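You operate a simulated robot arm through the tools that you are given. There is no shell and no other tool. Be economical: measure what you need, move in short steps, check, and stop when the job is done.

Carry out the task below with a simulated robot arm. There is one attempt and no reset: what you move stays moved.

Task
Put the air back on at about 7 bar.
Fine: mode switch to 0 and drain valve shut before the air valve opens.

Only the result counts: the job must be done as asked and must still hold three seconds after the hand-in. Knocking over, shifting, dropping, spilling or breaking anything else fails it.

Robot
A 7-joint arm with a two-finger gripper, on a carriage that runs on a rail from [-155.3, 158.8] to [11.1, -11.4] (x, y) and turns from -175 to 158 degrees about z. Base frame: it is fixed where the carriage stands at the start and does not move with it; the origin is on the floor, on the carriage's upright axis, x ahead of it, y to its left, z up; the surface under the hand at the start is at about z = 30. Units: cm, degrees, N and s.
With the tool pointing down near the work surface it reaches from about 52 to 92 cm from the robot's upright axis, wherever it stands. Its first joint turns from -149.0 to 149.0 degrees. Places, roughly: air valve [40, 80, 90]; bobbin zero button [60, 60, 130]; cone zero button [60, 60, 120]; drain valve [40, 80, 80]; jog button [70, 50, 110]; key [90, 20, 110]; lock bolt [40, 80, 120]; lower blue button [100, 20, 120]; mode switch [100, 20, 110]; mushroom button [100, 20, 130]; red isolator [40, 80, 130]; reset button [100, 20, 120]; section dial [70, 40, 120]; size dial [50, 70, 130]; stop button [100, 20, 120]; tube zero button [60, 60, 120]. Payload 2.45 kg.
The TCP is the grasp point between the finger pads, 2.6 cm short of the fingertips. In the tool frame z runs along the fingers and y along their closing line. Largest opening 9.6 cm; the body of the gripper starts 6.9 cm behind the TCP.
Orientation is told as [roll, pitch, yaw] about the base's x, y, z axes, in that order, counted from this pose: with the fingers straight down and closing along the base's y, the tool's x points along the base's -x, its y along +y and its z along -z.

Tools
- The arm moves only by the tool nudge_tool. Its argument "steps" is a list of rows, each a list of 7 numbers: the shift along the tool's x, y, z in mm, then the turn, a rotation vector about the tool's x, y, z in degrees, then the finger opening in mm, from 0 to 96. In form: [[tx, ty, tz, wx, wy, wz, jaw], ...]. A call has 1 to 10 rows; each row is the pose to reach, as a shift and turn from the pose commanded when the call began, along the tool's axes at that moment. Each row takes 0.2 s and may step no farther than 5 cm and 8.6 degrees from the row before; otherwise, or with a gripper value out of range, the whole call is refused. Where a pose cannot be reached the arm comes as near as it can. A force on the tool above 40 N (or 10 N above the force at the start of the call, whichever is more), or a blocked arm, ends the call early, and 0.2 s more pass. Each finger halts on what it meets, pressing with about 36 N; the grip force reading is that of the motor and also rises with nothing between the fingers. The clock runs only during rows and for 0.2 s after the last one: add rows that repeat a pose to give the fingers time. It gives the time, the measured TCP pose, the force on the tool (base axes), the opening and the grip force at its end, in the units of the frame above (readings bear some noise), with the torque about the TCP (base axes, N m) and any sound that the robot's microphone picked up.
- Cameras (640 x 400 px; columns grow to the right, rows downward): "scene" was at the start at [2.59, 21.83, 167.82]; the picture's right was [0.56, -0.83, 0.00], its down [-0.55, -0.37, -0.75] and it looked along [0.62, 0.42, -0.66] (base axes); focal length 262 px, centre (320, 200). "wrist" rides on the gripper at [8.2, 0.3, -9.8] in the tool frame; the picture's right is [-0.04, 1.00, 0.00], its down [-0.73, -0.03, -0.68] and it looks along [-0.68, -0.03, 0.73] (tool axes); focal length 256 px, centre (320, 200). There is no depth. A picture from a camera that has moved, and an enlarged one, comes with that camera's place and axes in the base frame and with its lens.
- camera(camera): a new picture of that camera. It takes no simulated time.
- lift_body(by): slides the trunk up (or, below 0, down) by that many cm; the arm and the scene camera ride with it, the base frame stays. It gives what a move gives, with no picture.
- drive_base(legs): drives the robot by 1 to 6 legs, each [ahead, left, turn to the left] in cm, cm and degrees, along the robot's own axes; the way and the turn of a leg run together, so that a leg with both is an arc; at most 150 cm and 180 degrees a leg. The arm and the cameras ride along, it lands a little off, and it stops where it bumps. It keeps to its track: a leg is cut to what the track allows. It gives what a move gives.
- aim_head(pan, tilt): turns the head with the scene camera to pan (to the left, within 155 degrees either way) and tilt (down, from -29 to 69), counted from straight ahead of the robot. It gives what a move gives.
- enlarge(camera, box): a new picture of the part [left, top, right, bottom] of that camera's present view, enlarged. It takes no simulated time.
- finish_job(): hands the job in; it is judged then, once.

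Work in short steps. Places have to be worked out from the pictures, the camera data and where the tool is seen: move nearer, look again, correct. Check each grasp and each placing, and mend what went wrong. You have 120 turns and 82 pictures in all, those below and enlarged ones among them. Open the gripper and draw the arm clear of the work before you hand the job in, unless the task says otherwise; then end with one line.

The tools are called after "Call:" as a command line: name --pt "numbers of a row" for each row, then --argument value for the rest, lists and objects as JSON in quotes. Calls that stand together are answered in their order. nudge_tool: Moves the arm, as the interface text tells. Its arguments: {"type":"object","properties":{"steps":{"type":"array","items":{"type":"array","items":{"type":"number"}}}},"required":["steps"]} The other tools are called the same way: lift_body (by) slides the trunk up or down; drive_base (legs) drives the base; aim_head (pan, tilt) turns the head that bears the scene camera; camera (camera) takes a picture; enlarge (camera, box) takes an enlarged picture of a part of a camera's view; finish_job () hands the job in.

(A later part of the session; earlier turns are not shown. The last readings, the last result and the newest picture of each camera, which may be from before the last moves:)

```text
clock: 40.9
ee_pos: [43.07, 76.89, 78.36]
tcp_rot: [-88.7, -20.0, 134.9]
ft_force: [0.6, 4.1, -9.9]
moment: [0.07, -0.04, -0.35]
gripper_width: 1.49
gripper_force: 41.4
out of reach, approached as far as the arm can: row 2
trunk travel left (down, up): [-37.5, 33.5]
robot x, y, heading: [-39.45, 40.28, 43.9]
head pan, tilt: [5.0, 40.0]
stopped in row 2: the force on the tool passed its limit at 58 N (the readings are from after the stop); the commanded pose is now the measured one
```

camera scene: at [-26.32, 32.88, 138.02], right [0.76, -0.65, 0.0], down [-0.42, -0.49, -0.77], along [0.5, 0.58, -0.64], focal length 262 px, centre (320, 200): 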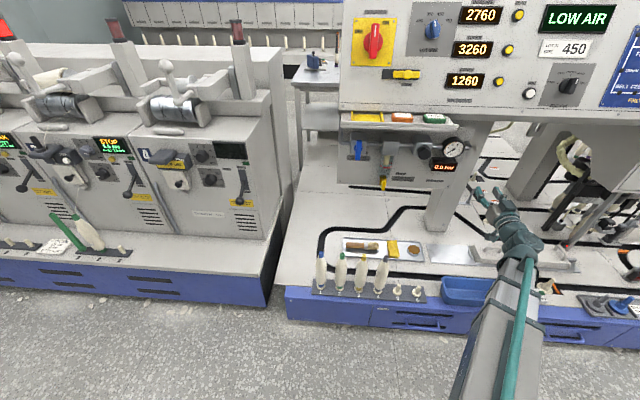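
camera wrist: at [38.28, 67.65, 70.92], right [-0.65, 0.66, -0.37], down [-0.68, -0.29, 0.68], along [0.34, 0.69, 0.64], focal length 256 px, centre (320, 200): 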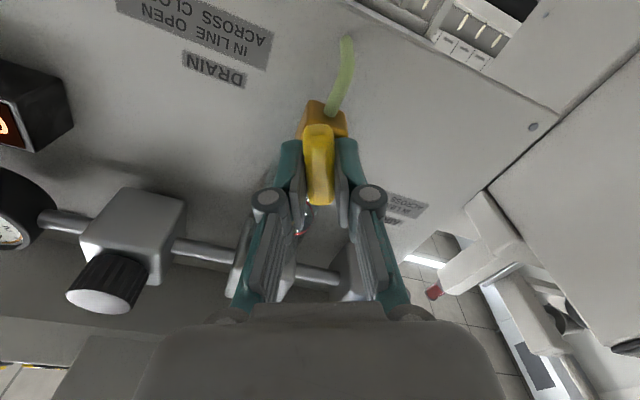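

Stopped with the handle ~70° over, arm near a joint limit. Look.

Call:
camera --camera "wrist"

Call:
enlarge --camera "scene" --box '[435, 160, 499, 200]'

```text
43 pictures are left
camera wrist: at [41.37, 64.45, 75.5], right [-0.28, 0.26, -0.92], down [-0.96, 0.0, 0.29], along [0.08, 0.97, 0.24], focal length 256 px, centre (320, 200)
```

wrist: 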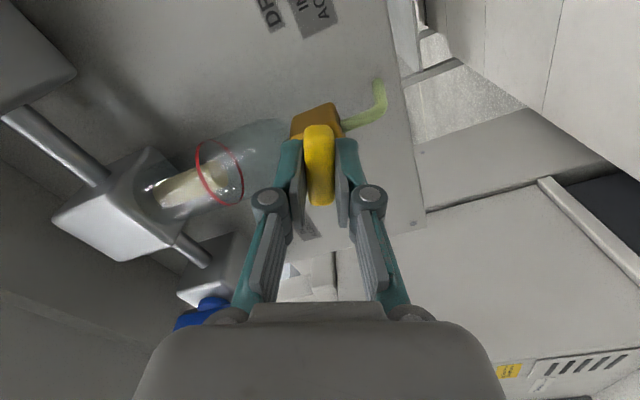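

```text
10.00 times, centred on (467, 180) of scene
camera zoom: at [-48.58, 55.88, 137.99], right [0.76, -0.65, 0.0], down [-0.42, -0.49, -0.77], along [0.5, 0.58, -0.64], focal length 2623 px, centre (-1150, 400)
```

zoom: 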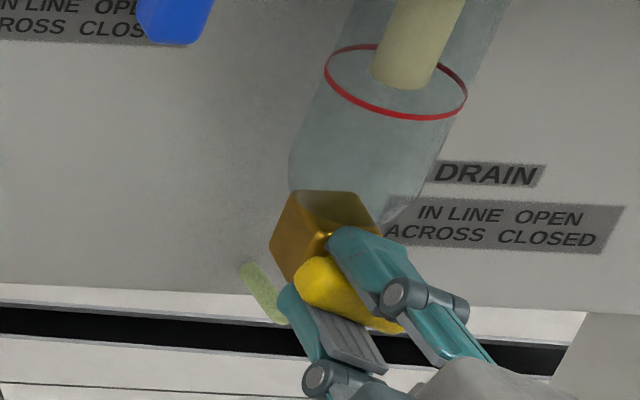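

Needs ~20° more but the wrist is at its roll limit. I'll release, back off, and roll the gripper 180° the other way to regrip.

Call:
nudge_tool --pt "0 0 0 0 0 0 30" --pt "0 0 0 0 0 0 40" --pt "0 0 0 0 0 0 40" --pt "0 0 -30 0 0 0 40" --pt "0 0 -50 0 0 8 40" --pt "0 0 -50 0 0 16 40" --pt "0 0 -50 0 0 24 40" --pt "0 0 -50 0 0 32 40" --pt "0 0 -50 0 0 40 40" --pt "0 0 -50 0 0 48 40"

Call:
nudge_tool --pt "0 0 0 0 0 8 40" --pt "0 0 0 0 0 16 40" --pt "0 0 0 0 0 24 40" --pt "0 0 0 0 0 32 40" --pt "0 0 0 0 0 40 40" --pt "0 0 0 0 0 48 40" --pt "0 0 0 0 0 56 40" --pt "0 0 0 0 0 64 40" --pt "0 0 0 0 0 72 40"

Call:
nudge_tool --pt "0 0 0 0 0 8 40" --pt "0 0 0 0 0 16 40" --pt "0 0 0 0 0 24 40" --pt "0 0 0 0 0 32 40" --pt "0 0 0 0 0 40 40" --pt "0 0 0 0 0 48 40" --pt "0 0 0 0 0 56 40" --pt "0 0 0 0 0 60 40" --pt "0 0 0 0 0 60 40"

Call:
camera --camera "wrist"

Call:
enlarge --camera "scene" --box '[405, 130, 549, 220]'

```text
clock: 43.1
ee_pos: [39.38, 73.18, 78.75]
tcp_rot: [-87.5, -68.3, 132.7]
ft_force: [-0.2, 0.6, -0.5]
moment: [0.0, 0.0, 0.03]
gripper_width: 4.02
gripper_force: 0.0
trunk travel left (down, up): [-37.5, 33.5]
robot x, y, heading: [-39.19, 40.05, 44.0]
head pan, tilt: [5.0, 40.0]
```

```text
clock: 45.1
ee_pos: [39.35, 73.29, 78.56]
tcp_rot: [88.7, -39.8, -44.1]
ft_force: [0.0, 0.0, 0.2]
moment: [0.03, 0.04, -0.02]
gripper_width: 4.02
gripper_force: 0.1
trunk travel left (down, up): [-37.5, 33.5]
robot x, y, heading: [-39.42, 40.65, 44.1]
head pan, tilt: [5.0, 40.0]
```

```text
clock: 47.1
ee_pos: [39.18, 73.1, 78.63]
tcp_rot: [89.1, 20.2, -45.3]
ft_force: [-0.5, 0.3, 0.4]
moment: [-0.02, 0.0, -0.01]
gripper_width: 4.02
gripper_force: 0.0
trunk travel left (down, up): [-37.5, 33.5]
robot x, y, heading: [-39.47, 40.33, 44.2]
head pan, tilt: [5.0, 40.0]
```

```text
41 pictures are left
camera wrist: at [27.11, 71.44, 82.04], right [0.28, -0.26, 0.92], down [0.0, -0.96, -0.27], along [0.96, 0.07, -0.27], focal length 256 px, centre (320, 200)
```

wrist: 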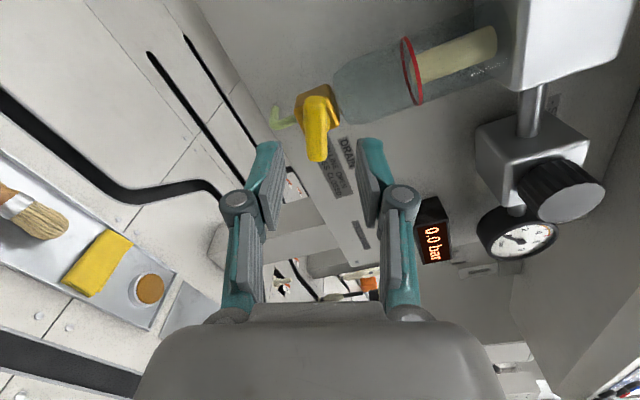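

```text
4.44 times, centred on (477, 175) of scene
camera zoom: at [-48.68, 55.8, 138.02], right [0.76, -0.65, 0.0], down [-0.42, -0.49, -0.77], along [0.5, 0.58, -0.64], focal length 1166 px, centre (-378, 311)
```

zoom: 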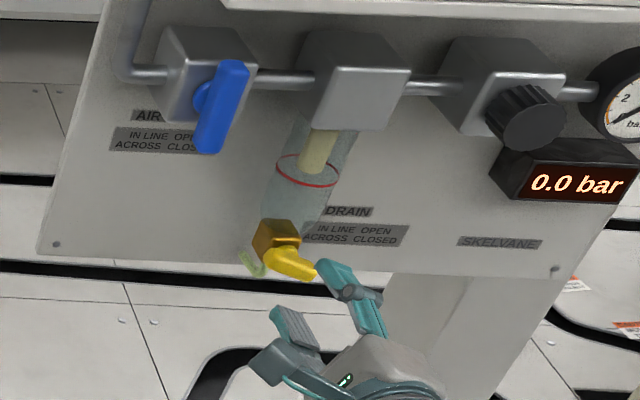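

Perfectly aligned for regrip. Advance 54 mm and close.

Call:
nudge_tool --pt "0 0 20 0 0 0 40" --pt "0 0 40 0 0 0 40" --pt "0 0 54 0 0 0 40" --pt "0 0 54 0 0 0 40" --pt "0 0 54 0 0 0 25" --pt "0 0 54 0 0 0 12" --pt "0 0 54 0 0 0 6" --pt "0 0 54 0 0 0 6"

Call:
camera --camera "wrist"

```text
clock: 48.9
ee_pos: [42.98, 77.14, 78.45]
tcp_rot: [89.0, 20.1, -45.2]
ft_force: [-17.4, -8.0, -14.4]
moment: [-0.04, 0.12, 0.06]
gripper_width: 1.69
gripper_force: 7.9
trunk travel left (down, up): [-37.5, 33.5]
robot x, y, heading: [-39.2, 40.15, 43.9]
head pan, tilt: [5.0, 40.0]
```

```text
39 pictures are left
camera wrist: at [30.82, 75.43, 81.84], right [0.28, -0.26, 0.92], down [0.0, -0.96, -0.27], along [0.96, 0.08, -0.27], focal length 256 px, centre (320, 200)
```

wrist: 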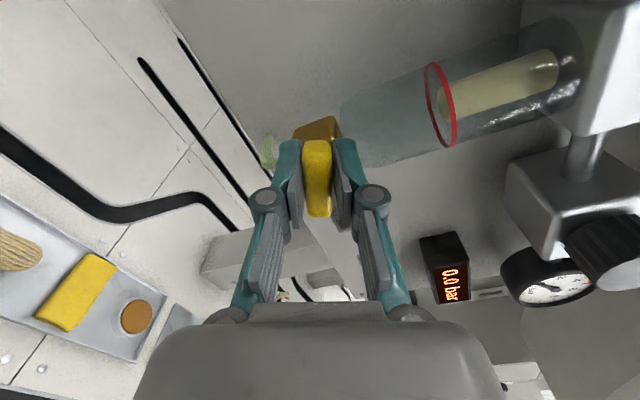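

Gripped. Turn the remaining ~21° counter‑clockwise.

Call:
nudge_tool --pt "0 0 0 0 0 -7 6" --pt "0 0 0 0 0 -14 6" --pt "0 0 0 0 0 -21 6" --pt "0 0 0 0 0 -21 6"

Call:
camera --camera "wrist"

```text
clock: 49.8
ee_pos: [43.23, 76.88, 78.26]
tcp_rot: [88.8, -0.2, -45.0]
ft_force: [0.1, -0.9, -10.1]
moment: [0.25, -0.22, 0.37]
gripper_width: 1.45
gripper_force: 40.7
trunk travel left (down, up): [-37.5, 33.5]
robot x, y, heading: [-39.35, 40.24, 44.2]
head pan, tilt: [5.0, 40.0]
stopped in row 4: the force on the tool passed its limit at 45 N (the readings are from after the stop); the commanded pose is now the measured one
```

```text
38 pictures are left
camera wrist: at [30.45, 75.73, 78.83], right [0.04, -0.01, 1.0], down [0.04, -1.0, -0.01], along [1.0, 0.04, -0.04], focal length 256 px, centre (320, 200)
```

wrist: 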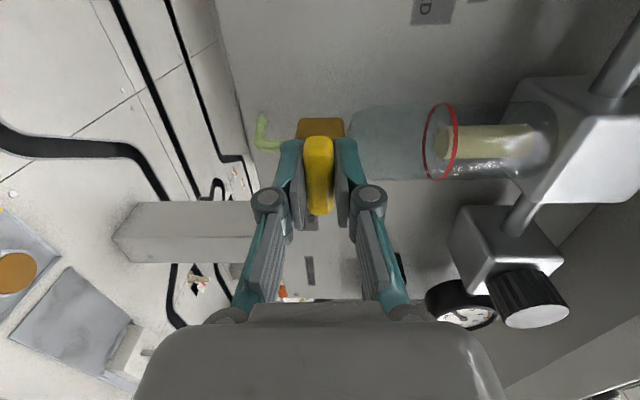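

The handle is fully across at 90°. Release, back off, and roll to 0°.

Call:
nudge_tool --pt "0 0 0 0 0 0 30" --pt "0 0 0 0 0 0 40" --pt "0 0 0 0 0 0 40" --pt "0 0 -30 0 0 0 40" --pt "0 0 -60 0 0 -7 40" --pt "0 0 -90 0 0 -15 40" --pt "0 0 -90 0 0 -23 40" --pt "0 0 -90 0 0 -31 40" --pt "0 0 -90 0 0 -39 40" --pt "0 0 -90 0 0 -47 40"

Call:
nudge_tool --pt "0 0 0 0 0 -8 45" --pt "0 0 0 0 0 -16 45" --pt "0 0 0 0 0 -24 45" --pt "0 0 0 0 0 -32 45" --pt "0 0 0 0 0 -40 45" --pt "0 0 0 0 0 -43 45" --pt "0 0 0 0 0 -43 45"

Call:
enlarge --camera "scene" --box '[405, 130, 549, 220]'

```text
clock: 52.0
ee_pos: [36.64, 70.51, 78.44]
tcp_rot: [88.3, -47.4, -43.7]
ft_force: [0.0, -0.6, 0.4]
moment: [0.01, -0.02, 0.01]
gripper_width: 4.0
gripper_force: 0.0
trunk travel left (down, up): [-37.5, 33.5]
robot x, y, heading: [-39.54, 40.35, 44.1]
head pan, tilt: [5.0, 40.0]
```

```text
clock: 53.6
ee_pos: [36.73, 70.5, 78.49]
tcp_rot: [-15.5, -88.8, 60.8]
ft_force: [0.4, 0.1, -0.3]
moment: [0.02, 0.02, 0.02]
gripper_width: 4.5
gripper_force: 0.0
trunk travel left (down, up): [-37.5, 33.5]
robot x, y, heading: [-39.26, 40.39, 44.1]
head pan, tilt: [5.0, 40.0]
```

```text
4.44 times, centred on (477, 175) of scene
camera zoom: at [-48.68, 55.8, 138.02], right [0.76, -0.65, 0.0], down [-0.42, -0.49, -0.77], along [0.5, 0.58, -0.64], focal length 1166 px, centre (-378, 311)
```

zoom: 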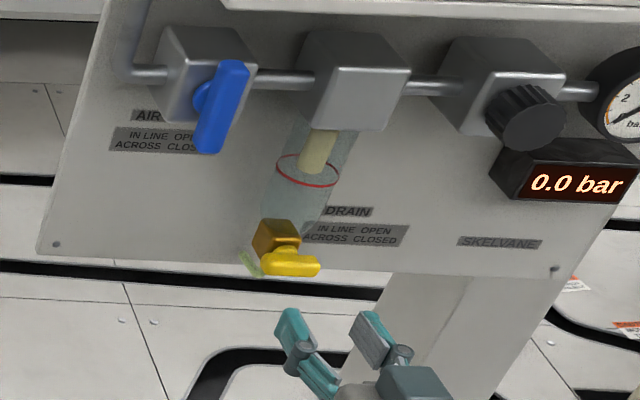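

Drain is clearly across (shut). Now raise the trunk 15.3 cm and drive 11.2 cm left to face the air valve handle at ≈(34.9, 84.5, 93.8).

Call:
lift_body --by 15.3

Call:
drive_base --legs '[[0, 11.2, 0]]'

Call:
camera --camera "wrist"

Call:
camera --camera "scene"

```text
clock: 55.4
ee_pos: [36.85, 70.53, 93.68]
tcp_rot: [-11.6, -89.0, 56.7]
ft_force: [-0.7, 0.0, 0.2]
moment: [0.01, 0.0, -0.02]
gripper_width: 4.5
gripper_force: 0.1
trunk travel left (down, up): [-52.8, 18.2]
robot x, y, heading: [-39.62, 40.04, 44.2]
head pan, tilt: [5.0, 40.0]
```

```text
clock: 56.5
ee_pos: [29.03, 78.42, 93.75]
tcp_rot: [-12.1, -88.8, 57.1]
ft_force: [-0.7, -0.6, 0.0]
moment: [0.01, -0.04, 0.04]
gripper_width: 4.49
gripper_force: 0.1
trunk travel left (down, up): [-52.8, 18.2]
robot x, y, heading: [-47.36, 48.54, 44.1]
head pan, tilt: [5.0, 40.0]
```

```text
36 pictures are left
camera wrist: at [21.79, 71.6, 85.91], right [-0.71, 0.71, 0.04], down [-0.45, -0.49, 0.75], along [0.54, 0.51, 0.66], focal length 256 px, centre (320, 200)
```

wrist: 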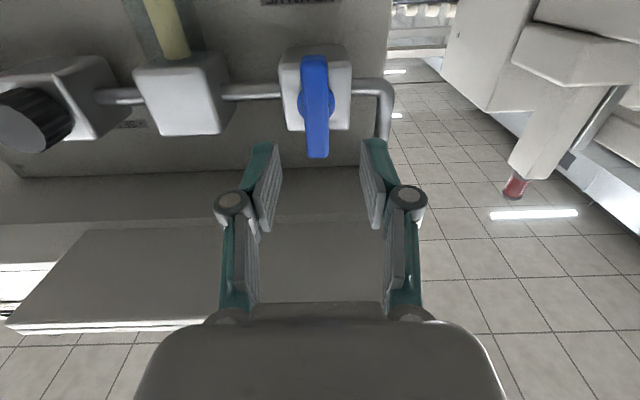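

```text
35 pictures are left
camera scene: at [-56.43, 63.72, 153.32], right [0.76, -0.65, 0.0], down [-0.42, -0.49, -0.77], along [0.5, 0.58, -0.64], focal length 262 px, centre (320, 200)
```

scene: 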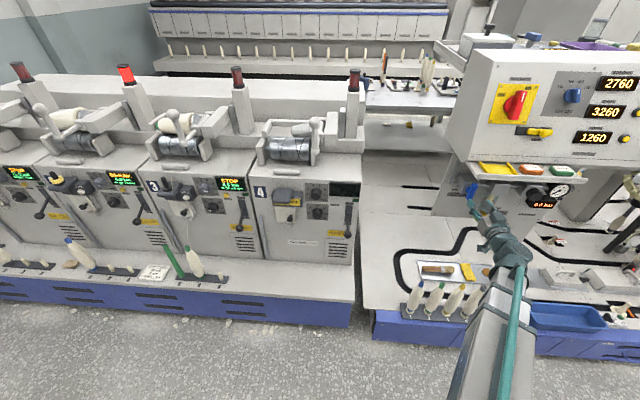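

Aligned with the blue handle. Advance 50 mm, check, then the rest.

Call:
nudge_tool --pt "0 0 20 0 0 0 45" --pt "0 0 40 0 0 0 45" --pt "0 0 55 0 0 0 45" --pt "0 0 55 0 0 0 45"

Call:
camera --camera "wrist"

```text
clock: 57.5
ee_pos: [32.78, 82.36, 93.83]
tcp_rot: [-11.2, -88.9, 56.3]
ft_force: [0.7, 0.2, 0.1]
moment: [0.01, 0.03, 0.0]
gripper_width: 4.47
gripper_force: 0.0
trunk travel left (down, up): [-52.8, 18.2]
robot x, y, heading: [-47.15, 48.25, 43.9]
head pan, tilt: [5.0, 40.0]
```

```text
34 pictures are left
camera wrist: at [25.57, 75.4, 85.91], right [-0.71, 0.71, 0.04], down [-0.45, -0.49, 0.75], along [0.54, 0.51, 0.66], focal length 256 px, centre (320, 200)
```

wrist: 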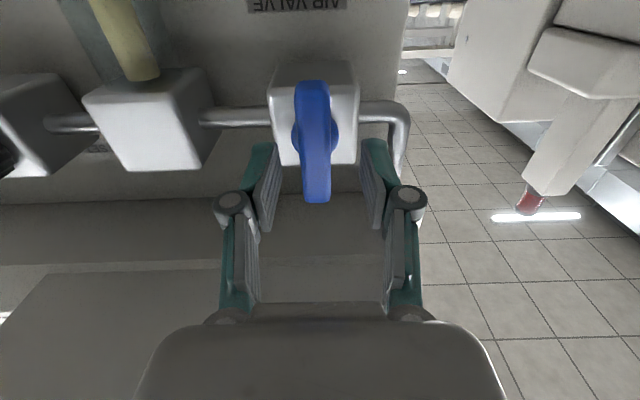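

Advance 24 mm more, then close (the block behind is wide, so I watch the force).

Call:
nudge_tool --pt "0 0 12 0 0 0 45" --pt "0 0 25 0 0 0 45" --pt "0 0 25 0 0 0 45"

Call:
camera --camera "wrist"

Call:
enlarge --camera "scene" --box '[440, 160, 520, 210]'

```text
clock: 58.4
ee_pos: [34.72, 84.05, 93.81]
tcp_rot: [-11.1, -88.8, 56.1]
ft_force: [-0.2, 1.0, 0.0]
moment: [0.03, 0.01, -0.02]
gripper_width: 4.52
gripper_force: 0.1
trunk travel left (down, up): [-52.8, 18.2]
robot x, y, heading: [-47.46, 48.19, 44.5]
head pan, tilt: [5.0, 40.0]
```

```text
33 pictures are left
camera wrist: at [27.38, 77.13, 85.91], right [-0.71, 0.71, 0.04], down [-0.45, -0.49, 0.75], along [0.54, 0.51, 0.66], focal length 256 px, centre (320, 200)
```

wrist: 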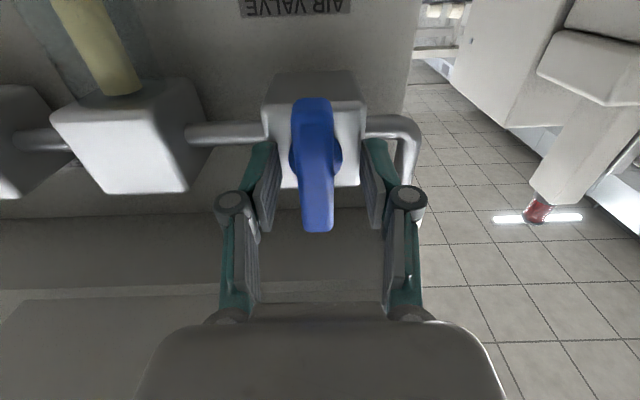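

```text
8.00 times, centred on (480, 185) of scene
camera zoom: at [-56.4, 63.71, 153.32], right [0.76, -0.65, 0.0], down [-0.42, -0.49, -0.77], along [0.5, 0.58, -0.64], focal length 2098 px, centre (-960, 320)
```

zoom: 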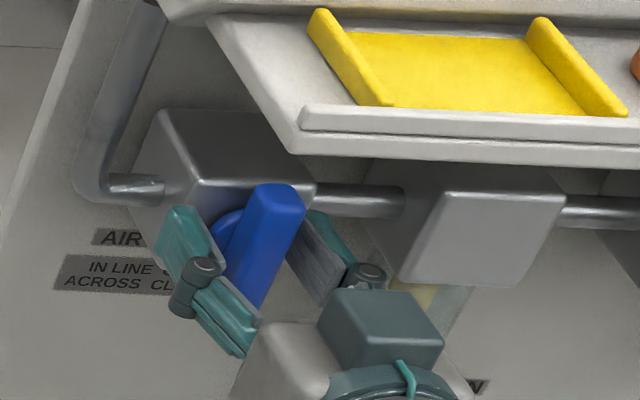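

Handle is between the pads. Close.

Call:
nudge_tool --pt "0 0 -2 0 0 0 28" --pt "0 0 -2 0 0 0 14" --pt "0 0 -2 0 0 0 6" --pt "0 0 -2 0 0 0 6"

Call:
nudge_tool --pt "0 0 0 0 0 6 6" --pt "0 0 0 0 0 12 6" --pt "0 0 0 0 0 16 6"

Call:
camera --camera "wrist"

```text
clock: 59.4
ee_pos: [34.72, 83.85, 93.78]
tcp_rot: [-8.0, -88.7, 52.8]
ft_force: [12.6, -7.2, 5.3]
moment: [-0.07, 0.13, -0.26]
gripper_width: 1.74
gripper_force: 42.6
trunk travel left (down, up): [-52.8, 18.2]
robot x, y, heading: [-47.08, 48.03, 44.0]
head pan, tilt: [5.0, 40.0]
```

```text
clock: 60.1
ee_pos: [34.59, 83.71, 93.74]
tcp_rot: [86.0, -74.1, -41.4]
ft_force: [14.3, -16.8, 7.2]
moment: [0.31, -0.4, -0.47]
gripper_width: 1.75
gripper_force: 42.9
trunk travel left (down, up): [-52.8, 18.2]
robot x, y, heading: [-46.73, 47.77, 44.0]
head pan, tilt: [5.0, 40.0]
```

```text
31 pictures are left
camera wrist: at [25.84, 78.47, 86.24], right [-0.67, 0.68, 0.31], down [-0.31, -0.63, 0.71], along [0.68, 0.37, 0.63], focal length 256 px, centre (320, 200)
```

wrist: 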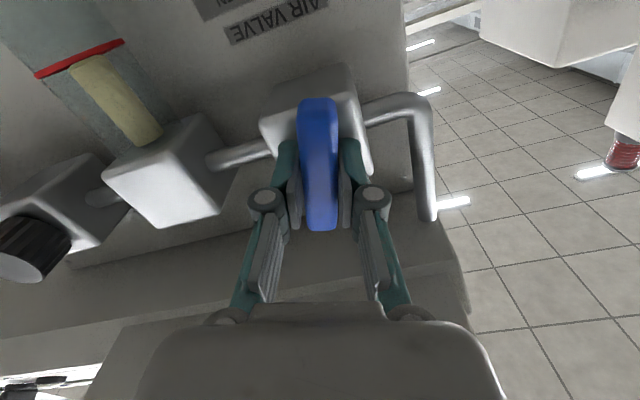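

It's turning clockwise. Continue, easing 2 mm right to relieve side load.

Call:
nudge_tool --pt "0 -2 0 0 0 8 6" --pt "0 -2 0 0 0 16 6" --pt "0 -2 0 0 0 24 6" --pt "0 -2 0 0 0 32 6" --pt "0 -2 0 0 0 38 6"

Call:
camera --camera "wrist"

```text
clock: 61.4
ee_pos: [34.74, 83.67, 93.53]
tcp_rot: [88.7, -35.9, -44.2]
ft_force: [5.3, -19.9, 4.7]
moment: [0.02, -0.05, -0.26]
gripper_width: 1.75
gripper_force: 42.2
trunk travel left (down, up): [-52.8, 18.2]
robot x, y, heading: [-47.0, 47.97, 44.0]
head pan, tilt: [5.0, 40.0]
```

```text
30 pictures are left
camera wrist: at [22.97, 81.42, 89.37], right [-0.38, 0.4, 0.83], down [-0.04, -0.91, 0.42], along [0.92, 0.12, 0.36], focal length 256 px, centre (320, 200)
```

wrist: 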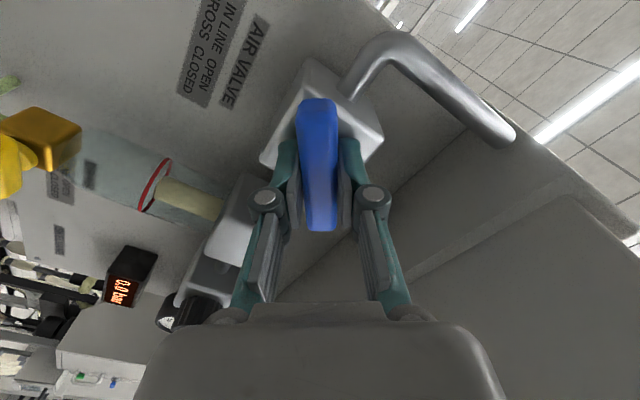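

Turn the remaining 36°.

Call:
nudge_tool --pt "-1 -1 -1 0 0 8 6" --pt "-1 -1 -1 0 0 16 6" --pt "-1 -1 -1 0 0 24 6" --pt "-1 -1 -1 0 0 31 6" --pt "-1 -1 -1 0 0 36 6" --pt "-1 -1 -1 0 0 36 6"

Call:
camera --camera "wrist"

```text
clock: 62.8
ee_pos: [34.9, 83.59, 93.49]
tcp_rot: [89.0, -0.1, -44.8]
ft_force: [12.7, -6.0, 5.5]
moment: [0.18, -0.19, 0.77]
gripper_width: 1.75
gripper_force: 43.2
trunk travel left (down, up): [-52.8, 18.2]
robot x, y, heading: [-47.53, 48.53, 44.1]
head pan, tilt: [5.0, 40.0]
```

```text
29 pictures are left
camera wrist: at [22.08, 82.41, 94.12], right [0.04, -0.01, 1.0], down [0.04, -1.0, -0.02], along [1.0, 0.04, -0.04], focal length 256 px, centre (320, 200)
```

wrist: 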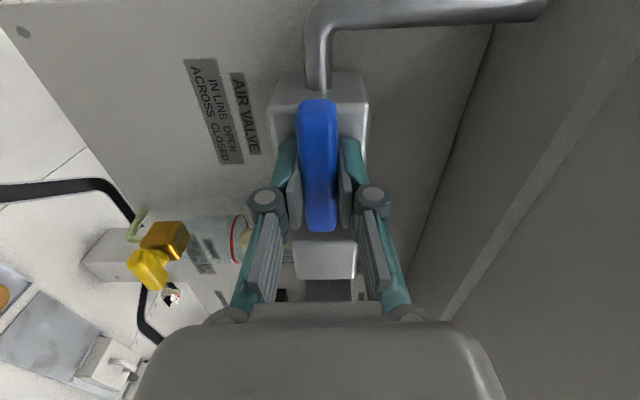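

The handle is in line with the pipe. Release, back off, and read the gauge.

Call:
nudge_tool --pt "0 0 0 0 0 0 30" --pt "0 0 0 0 0 0 42" --pt "0 0 0 0 0 0 42" --pt "0 0 -30 0 0 0 42" --pt "0 0 -60 0 0 0 42" --pt "0 0 -85 0 0 0 42" --pt "0 0 -85 0 0 -8 42" --pt "0 0 -85 0 0 -16 42" --pt "0 0 -85 0 0 -24 42" --pt "0 0 -85 0 0 -32 42"

Call:
enlarge --camera "scene" --box '[450, 155, 594, 245]'

```text
clock: 65.0
ee_pos: [28.8, 77.58, 93.72]
tcp_rot: [88.6, -32.3, -44.2]
ft_force: [0.4, -0.1, 0.1]
moment: [-0.05, 0.02, 0.0]
gripper_width: 4.24
gripper_force: 0.0
trunk travel left (down, up): [-52.8, 18.2]
robot x, y, heading: [-46.99, 48.3, 43.9]
head pan, tilt: [5.0, 40.0]
```

```text
4.44 times, centred on (522, 200) of scene
camera zoom: at [-56.41, 63.7, 153.32], right [0.76, -0.65, 0.0], down [-0.42, -0.49, -0.77], along [0.5, 0.58, -0.64], focal length 1166 px, centre (-578, 200)
```

zoom: 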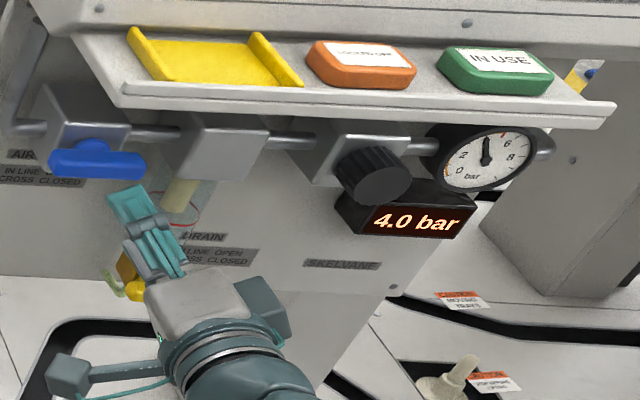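

Air is on at 4.0 bar; regulator must go to 7. Knob face ≈ (53, 69, 92.7). Drive 23.7 cm right and roll the gripper to about −45° for turning room.

Call:
drive_base --legs '[[0, -23.7, 0]]'

Call:
nudge_tool --pt "0 0 0 0 0 -8 65" --pt "0 0 0 0 0 -16 65" --pt "0 0 0 0 0 -24 65" --pt "0 0 0 0 0 -32 65" --pt "0 0 0 0 0 -40 65" --pt "0 0 0 0 0 -48 65" --pt "0 0 0 0 0 -56 65" --pt "0 0 0 0 0 -58 65" --pt "0 0 0 0 0 -58 65"

Call:
camera --camera "wrist"

```text
clock: 66.7
ee_pos: [45.11, 60.82, 93.61]
tcp_rot: [88.8, -32.2, -44.2]
ft_force: [0.2, 0.4, 0.8]
moment: [0.04, 0.01, 0.01]
gripper_width: 4.2
gripper_force: 0.0
trunk travel left (down, up): [-52.8, 18.2]
robot x, y, heading: [-30.8, 31.31, 44.2]
head pan, tilt: [5.0, 40.0]
```

```text
clock: 68.7
ee_pos: [45.09, 60.89, 93.88]
tcp_rot: [-14.9, -89.0, 60.0]
ft_force: [0.2, -0.5, -0.6]
moment: [-0.01, 0.0, 0.04]
gripper_width: 6.52
gripper_force: 0.1
trunk travel left (down, up): [-52.8, 18.2]
robot x, y, heading: [-30.76, 31.38, 44.1]
head pan, tilt: [5.0, 40.0]
```

```text
27 pictures are left
camera wrist: at [37.86, 54.03, 85.89], right [-0.71, 0.71, 0.04], down [-0.45, -0.49, 0.75], along [0.54, 0.51, 0.66], focal length 256 px, centre (320, 200)
```

wrist: 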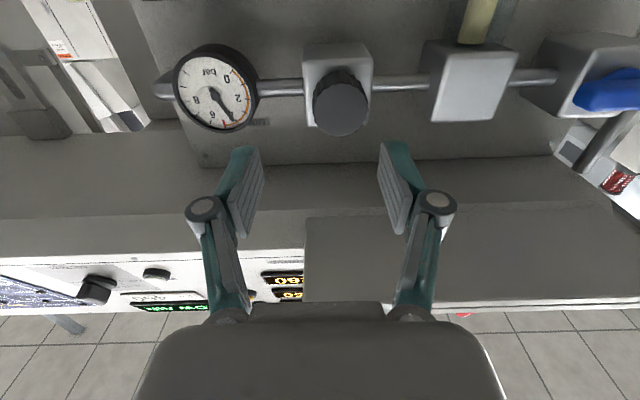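

Knob is 1.6 cm to the hand's left; shift, roll −40°, and close half of the gap.

Call:
nudge_tool --pt "0 5 0 0 0 -8 65" --pt "-1 10 5 0 0 -16 65" --pt "-2 16 15 0 0 -24 65" --pt "-2 16 25 0 0 -32 65" --pt "-2 16 40 0 0 -40 65" --pt "-2 16 40 0 0 -40 65"

Call:
camera --camera "wrist"

```text
clock: 70.1
ee_pos: [46.68, 64.86, 93.89]
tcp_rot: [-88.4, -49.6, 133.7]
ft_force: [0.4, -0.1, -0.5]
moment: [0.0, 0.0, 0.0]
gripper_width: 6.49
gripper_force: 0.1
trunk travel left (down, up): [-52.8, 18.2]
robot x, y, heading: [-30.78, 30.94, 44.1]
head pan, tilt: [5.0, 40.0]
```

```text
26 pictures are left
camera wrist: at [43.31, 54.26, 87.67], right [-0.57, 0.55, -0.62], down [-0.79, -0.15, 0.59], along [0.23, 0.82, 0.52], focal length 256 px, centre (320, 200)
```

wrist: 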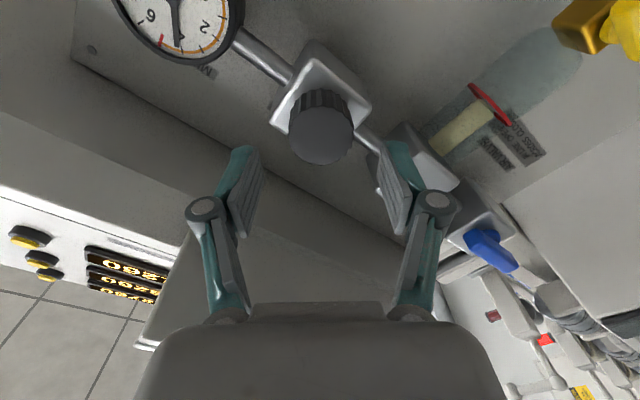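

Centred on the knob. Advance 38 mm and grip.

Call:
nudge_tool --pt "0 0 15 0 0 0 65" --pt "0 0 28 0 0 0 65" --pt "0 0 38 0 0 0 65" --pt "0 0 38 0 0 0 65"

Call:
camera --camera "wrist"

```text
clock: 71.1
ee_pos: [49.35, 67.51, 93.74]
tcp_rot: [-88.3, -49.7, 133.9]
ft_force: [-0.2, 0.8, 0.8]
moment: [-0.01, 0.01, 0.01]
gripper_width: 6.48
gripper_force: 0.1
trunk travel left (down, up): [-52.8, 18.2]
robot x, y, heading: [-30.74, 31.17, 44.2]
head pan, tilt: [5.0, 40.0]
```

```text
25 pictures are left
camera wrist: at [45.94, 56.94, 87.61], right [-0.57, 0.55, -0.61], down [-0.79, -0.15, 0.59], along [0.23, 0.82, 0.52], focal length 256 px, centre (320, 200)
```

wrist: 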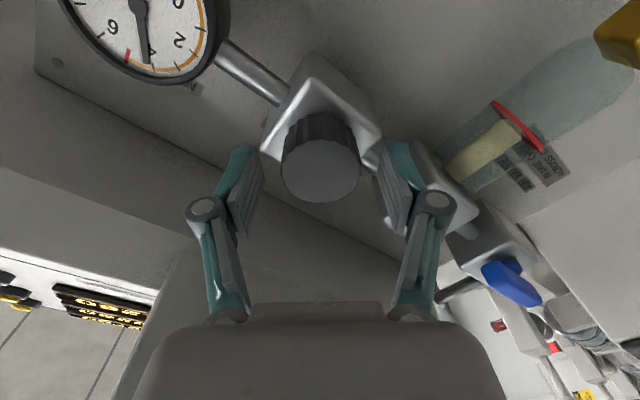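

Tips are ~1.4 cm past the knob face. Close on it.

Call:
nudge_tool --pt "0 0 0 0 0 0 50" --pt "0 0 0 0 0 0 38" --pt "0 0 0 0 0 0 30" --pt "0 0 0 0 0 0 30"

Call:
nudge_tool --pt "0 0 0 0 0 7 28" --pt "0 0 0 0 0 14 28" --pt "0 0 0 0 0 20 28" --pt "0 0 0 0 0 20 28"

Call:
enlarge --camera "scene" --box '[400, 140, 544, 230]'

```text
clock: 72.1
ee_pos: [49.37, 67.51, 93.67]
tcp_rot: [-88.3, -49.8, 133.8]
ft_force: [-3.0, -0.4, -2.5]
moment: [0.11, -0.08, 0.07]
gripper_width: 4.15
gripper_force: 45.2
trunk travel left (down, up): [-52.8, 18.2]
robot x, y, heading: [-30.86, 31.18, 44.2]
head pan, tilt: [5.0, 40.0]
```

```text
clock: 73.1
ee_pos: [49.51, 67.48, 93.8]
tcp_rot: [-87.0, -69.9, 132.1]
ft_force: [-4.1, -5.9, -2.6]
moment: [0.23, -0.21, 0.28]
gripper_width: 4.11
gripper_force: 45.2
trunk travel left (down, up): [-52.8, 18.2]
robot x, y, heading: [-30.98, 31.65, 43.8]
head pan, tilt: [5.0, 40.0]
```

```text
4.44 times, centred on (472, 185) of scene
camera zoom: at [-40.08, 46.95, 153.33], right [0.76, -0.65, 0.0], down [-0.42, -0.49, -0.77], along [0.5, 0.58, -0.64], focal length 1166 px, centre (-356, 267)
```

zoom: 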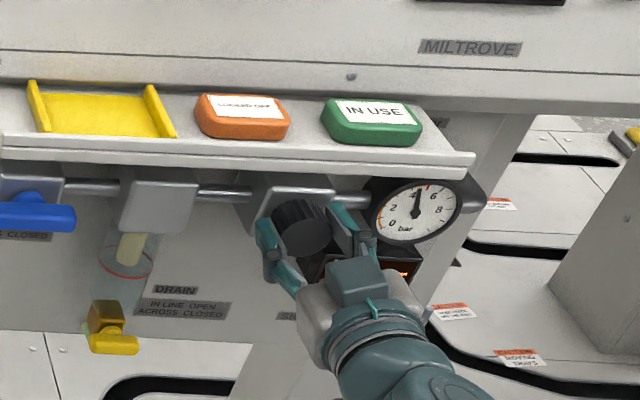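

Gauge rises with clockwise turn (~4.6). Turn another 45° and check.

Call:
nudge_tool --pt "0 0 0 0 0 8 28" --pt "0 0 0 0 0 16 28" --pt "0 0 0 0 0 24 28" --pt "0 0 0 0 0 32 28" --pt "0 0 0 0 0 40 28" --pt "0 0 0 0 0 45 28" --pt "0 0 0 0 0 45 28"

Call:
enlarge --camera "scene" --box '[450, 165, 530, 215]'

Call:
camera --camera "wrist"

```text
clock: 74.7
ee_pos: [49.54, 67.26, 93.83]
tcp_rot: [87.5, -65.1, -42.8]
ft_force: [10.5, -13.0, 4.1]
moment: [0.04, -0.12, -0.62]
gripper_width: 4.13
gripper_force: 44.8
trunk travel left (down, up): [-52.8, 18.2]
robot x, y, heading: [-30.74, 31.42, 44.2]
head pan, tilt: [5.0, 40.0]
```

```text
8.00 times, centred on (490, 190) of scene
camera zoom: at [-39.96, 46.83, 153.35], right [0.76, -0.66, 0.0], down [-0.42, -0.48, -0.77], along [0.5, 0.58, -0.64], focal length 2098 px, centre (-1040, 280)
```

zoom: 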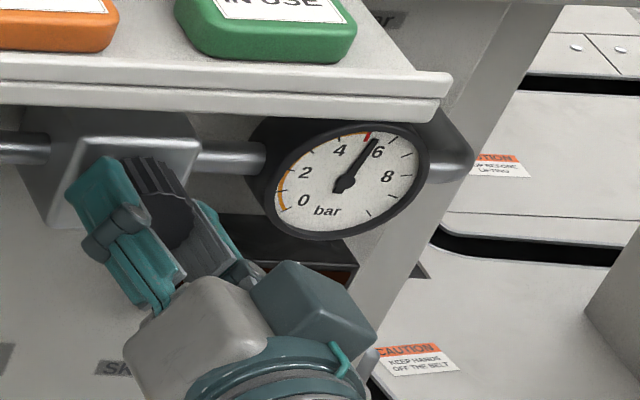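

```text
22 pictures are left
camera wrist: at [39.89, 62.97, 86.79], right [-0.62, 0.64, 0.46], down [-0.24, -0.71, 0.67], along [0.75, 0.31, 0.59], focal length 256 px, centre (320, 200)
```

wrist: 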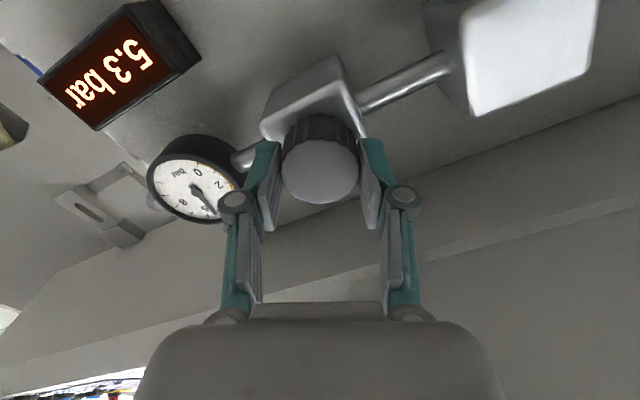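

5.3 bar after 65°. Turn another ~70° and read.

Call:
nudge_tool --pt "0 -1 0 0 0 8 28" --pt "0 -1 0 0 0 16 28" --pt "0 -1 0 0 0 24 28" --pt "0 -1 0 0 0 32 28" --pt "0 -1 0 0 0 40 28" --pt "0 -1 0 0 0 48 28" --pt "0 -1 0 0 0 56 28" --pt "0 -1 0 0 0 64 28" --pt "0 -1 0 0 0 70 28" --pt "0 -1 0 0 0 70 28"

Call:
camera --camera "wrist"

```text
clock: 76.9
ee_pos: [49.59, 67.43, 93.6]
tcp_rot: [88.7, 4.9, -45.3]
ft_force: [-0.6, -23.9, -26.1]
moment: [-0.27, 0.19, 0.43]
gripper_width: 4.12
gripper_force: 45.5
trunk travel left (down, up): [-52.8, 18.2]
robot x, y, heading: [-30.75, 31.65, 44.1]
head pan, tilt: [5.0, 40.0]
```

```text
21 pictures are left
camera wrist: at [37.0, 66.14, 94.87], right [0.1, -0.07, 0.99], down [0.03, -1.0, -0.08], along [0.99, 0.04, -0.1], focal length 256 px, centre (320, 200)
```

wrist: 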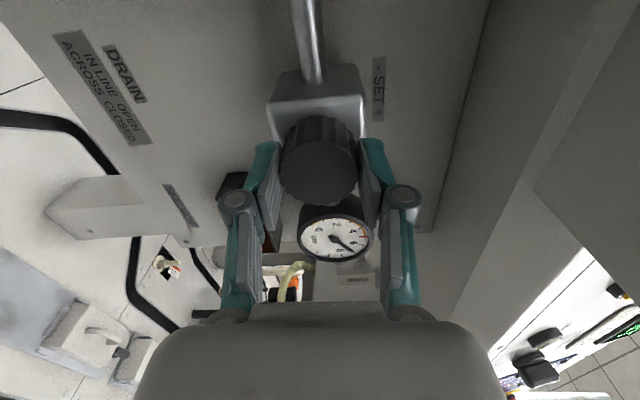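

Read the gauge close up.

Call:
enlarge --camera "scene" --box '[474, 172, 522, 202]'

```text
13.33 times, centred on (498, 187) of scene
camera zoom: at [-39.8, 46.87, 153.33], right [0.76, -0.65, 0.0], down [-0.42, -0.49, -0.77], along [0.5, 0.58, -0.64], focal length 3497 px, centre (-2053, 373)
```

zoom: 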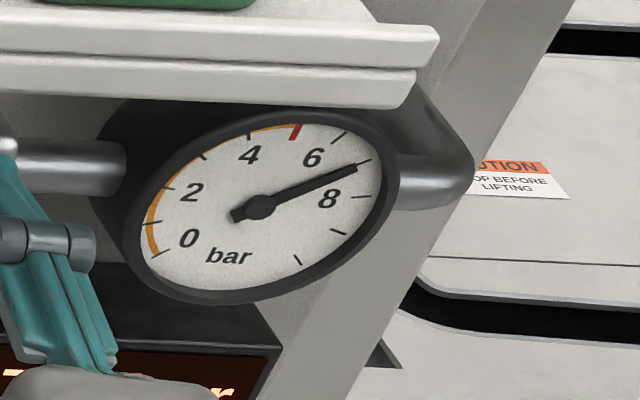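

The needle is right at the 7 tick. Release and back off to read the display.

Call:
nudge_tool --pt "0 0 0 0 0 0 50" --pt "0 0 0 0 0 0 62" --pt "0 0 0 0 0 0 62" --pt "0 0 -30 0 0 0 62" --pt "0 0 -60 0 0 0 62" --pt "0 0 -90 0 0 0 62"

Call:
camera --camera "wrist"

Call:
enlarge --camera "scene" --box '[390, 150, 534, 240]'

```text
clock: 78.3
ee_pos: [43.41, 61.19, 93.98]
tcp_rot: [88.9, 4.8, -45.0]
ft_force: [-0.7, 0.6, -0.5]
moment: [0.0, 0.02, -0.01]
gripper_width: 6.18
gripper_force: 0.0
trunk travel left (down, up): [-52.8, 18.2]
robot x, y, heading: [-30.32, 31.39, 43.9]
head pan, tilt: [5.0, 40.0]
```

```text
19 pictures are left
camera wrist: at [30.72, 59.87, 95.28], right [0.1, -0.07, 0.99], down [0.04, -1.0, -0.08], along [0.99, 0.04, -0.1], focal length 256 px, centre (320, 200)
```

wrist: 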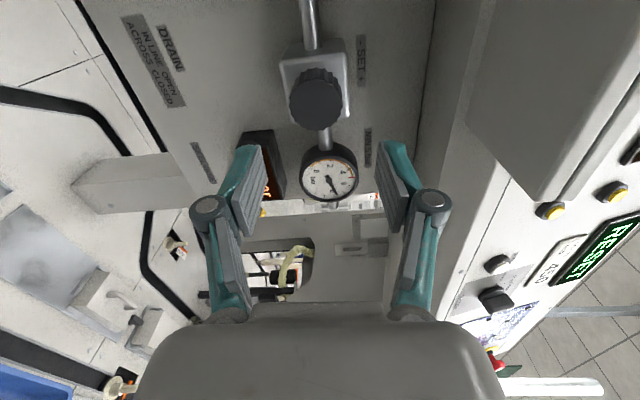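

```text
4.44 times, centred on (462, 195) of scene
camera zoom: at [-40.06, 47.0, 153.32], right [0.76, -0.65, 0.0], down [-0.42, -0.49, -0.77], along [0.5, 0.58, -0.64], focal length 1166 px, centre (-311, 222)
```

zoom: 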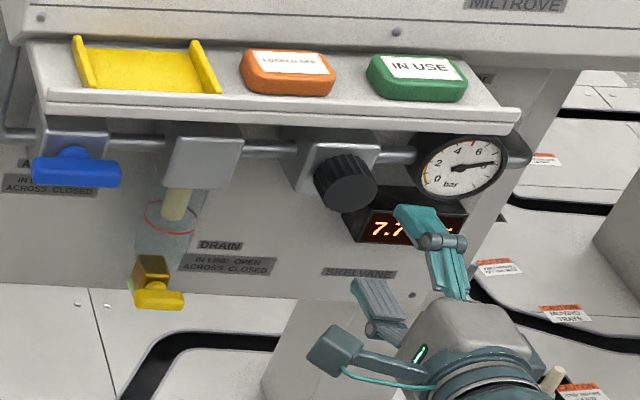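

Display appears to be 7.7 now (settling lag). Drop the hand out of the line of sight to read it.

Call:
nudge_tool --pt "0 -40 0 0 0 0 62" --pt "0 -80 0 0 0 0 62" --pt "0 -80 0 0 0 0 62" --pt "0 -80 0 0 0 0 62" --pt "0 -80 0 0 0 0 62"

Call:
enlarge --camera "scene" --box '[440, 170, 520, 220]'

```text
clock: 79.5
ee_pos: [42.82, 61.76, 85.97]
tcp_rot: [88.9, 4.8, -45.1]
ft_force: [0.3, -0.1, -0.1]
moment: [0.0, 0.03, -0.01]
gripper_width: 6.21
gripper_force: 0.0
trunk travel left (down, up): [-52.8, 18.2]
robot x, y, heading: [-30.86, 31.59, 44.2]
head pan, tilt: [5.0, 40.0]
```

```text
8.00 times, centred on (480, 195) of scene
camera zoom: at [-40.06, 47.0, 153.32], right [0.76, -0.65, 0.0], down [-0.42, -0.49, -0.77], along [0.5, 0.58, -0.64], focal length 2098 px, centre (-960, 240)
```

zoom: 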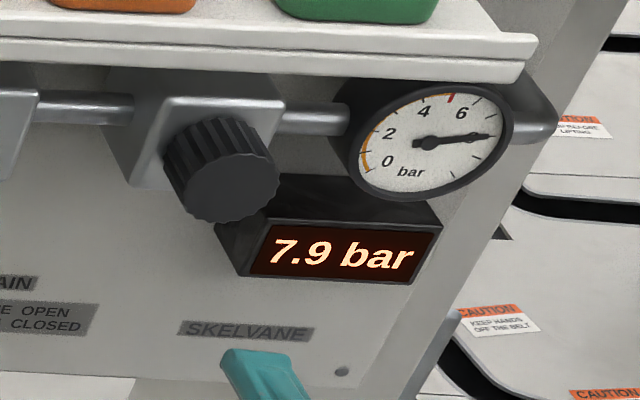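

7.9 bar, settling near 8 (≈0.03 bar/°). Go back, regrip, and turn back ~32°.

Call:
nudge_tool --pt "0 40 0 0 0 0 62" --pt "0 80 0 0 0 0 62" --pt "0 80 30 0 0 0 62" --pt "0 80 60 0 0 0 62" --pt "0 80 90 0 0 0 62" --pt "0 80 90 0 0 0 62"

Call:
enlarge --camera "scene" --box '[474, 172, 522, 202]'

Call:
nudge_tool --pt "0 0 0 0 0 0 48" --pt "0 0 0 0 0 0 36" --pt "0 0 0 0 0 0 28" --pt "0 0 0 0 0 0 28" --pt "0 0 0 0 0 -8 28" --pt "0 0 0 0 0 -16 28" --pt "0 0 0 0 0 -24 28" --pt "0 0 0 0 0 -32 28" --pt "0 0 0 0 0 -32 28"

```text
clock: 80.9
ee_pos: [49.56, 67.33, 93.84]
tcp_rot: [88.9, 4.8, -45.0]
ft_force: [-0.6, -0.4, 0.8]
moment: [-0.03, 0.0, 0.02]
gripper_width: 6.2
gripper_force: 0.0
trunk travel left (down, up): [-52.8, 18.2]
robot x, y, heading: [-30.68, 31.59, 44.1]
head pan, tilt: [5.0, 40.0]
```

```text
13.33 times, centred on (498, 187) of scene
camera zoom: at [-40.04, 47.01, 153.32], right [0.76, -0.65, 0.0], down [-0.42, -0.49, -0.77], along [0.5, 0.58, -0.64], focal length 3497 px, centre (-2053, 373)
```

zoom: 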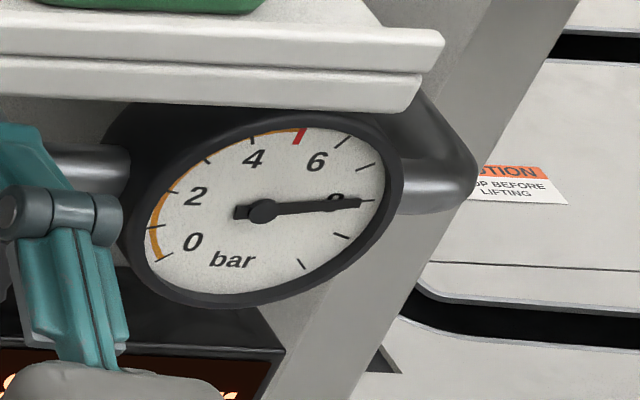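

```text
clock: 82.9
ee_pos: [49.56, 67.53, 93.58]
tcp_rot: [88.5, -27.5, -44.4]
ft_force: [1.8, 0.0, -9.3]
moment: [-0.14, 0.11, 0.05]
gripper_width: 4.17
gripper_force: 44.8
trunk travel left (down, up): [-52.8, 18.2]
robot x, y, heading: [-30.5, 31.5, 44.2]
head pan, tilt: [5.0, 40.0]
stopped in row 9: the force on the tool passed its limit at 40 N (the readings are from after the stop); the commanded pose is now the measured one
```

Gauge had settled at 8; turned back 32°. Release, retreat low, wait for settling, and read.

Call:
nudge_tool --pt "0 0 0 0 0 0 50" --pt "0 0 0 0 0 0 62" --pt "0 0 0 0 0 0 62" --pt "0 0 -30 0 0 0 62" --pt "0 0 -60 0 0 0 62" --pt "0 0 -90 0 0 0 62" --pt "35 -25 -90 0 0 0 62" --pt "50 -60 -90 0 0 0 62" --pt "50 -60 -90 0 0 0 62" --pt "50 -60 -90 0 0 0 62"

Call:
nudge_tool --pt "0 0 0 0 0 0 62" --pt "0 0 0 0 0 0 62" --pt "0 0 0 0 0 0 62" --pt "0 0 0 0 0 0 62" --pt "0 0 0 0 0 0 62"

Call:
enlarge --camera "scene" --box '[390, 150, 534, 240]'

```text
clock: 85.1
ee_pos: [41.8, 62.18, 85.93]
tcp_rot: [88.8, -27.4, -44.3]
ft_force: [0.2, 0.6, -0.6]
moment: [0.02, -0.03, -0.03]
gripper_width: 6.21
gripper_force: 0.0
trunk travel left (down, up): [-52.8, 18.2]
robot x, y, heading: [-30.72, 31.41, 44.3]
head pan, tilt: [5.0, 40.0]
```

```text
clock: 86.3
ee_pos: [41.86, 62.25, 86.09]
tcp_rot: [88.7, -27.4, -44.3]
ft_force: [-0.1, -0.5, 0.4]
moment: [0.0, 0.02, 0.0]
gripper_width: 6.2
gripper_force: 0.1
trunk travel left (down, up): [-52.8, 18.2]
robot x, y, heading: [-30.65, 31.51, 44.2]
head pan, tilt: [5.0, 40.0]
```

```text
4.44 times, centred on (462, 195) of scene
camera zoom: at [-40.05, 47.0, 153.32], right [0.76, -0.65, 0.0], down [-0.42, -0.49, -0.77], along [0.5, 0.58, -0.64], focal length 1166 px, centre (-311, 222)
```

zoom: 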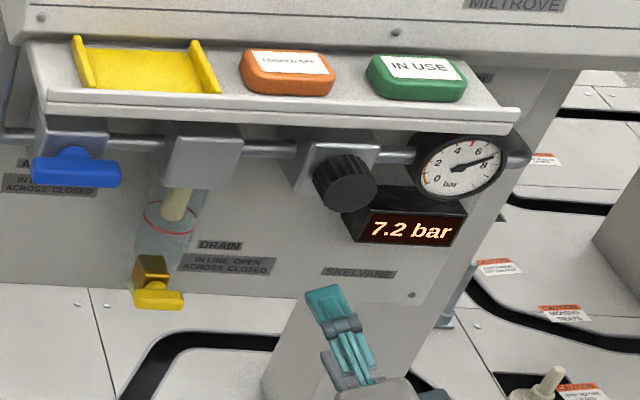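

7.2 bar and maybe still settling; draw back a bit more, wait, reread.

Call:
nudge_tool --pt "0 0 0 0 0 0 62" --pt "0 0 0 0 0 0 62" --pt "0 0 0 0 0 0 62" --pt "0 0 0 0 0 0 62" --pt "0 0 0 0 0 0 62" --pt "0 0 0 0 0 0 62" --pt "0 0 0 0 0 0 62" --pt "0 0 0 0 0 0 62" --pt "0 0 0 0 0 0 62" --pt "0 0 0 0 0 0 62"

Call:
enlarge --camera "scene" --box '[440, 170, 520, 220]'

```text
clock: 88.5
ee_pos: [41.83, 62.14, 86.1]
tcp_rot: [88.7, -27.5, -44.3]
ft_force: [-0.2, -0.4, 0.1]
moment: [0.04, 0.0, -0.01]
gripper_width: 6.19
gripper_force: 0.1
trunk travel left (down, up): [-52.8, 18.2]
robot x, y, heading: [-30.46, 31.43, 44.2]
head pan, tilt: [5.0, 40.0]
```

```text
8.00 times, centred on (480, 195) of scene
camera zoom: at [-40.05, 47.0, 153.32], right [0.76, -0.65, 0.0], down [-0.42, -0.49, -0.77], along [0.5, 0.58, -0.64], focal length 2098 px, centre (-960, 240)
```

zoom: 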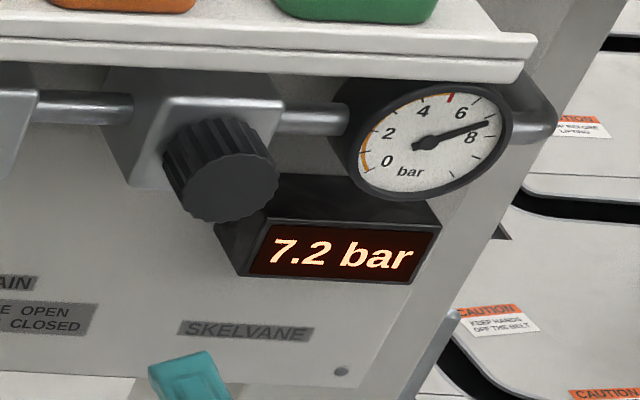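

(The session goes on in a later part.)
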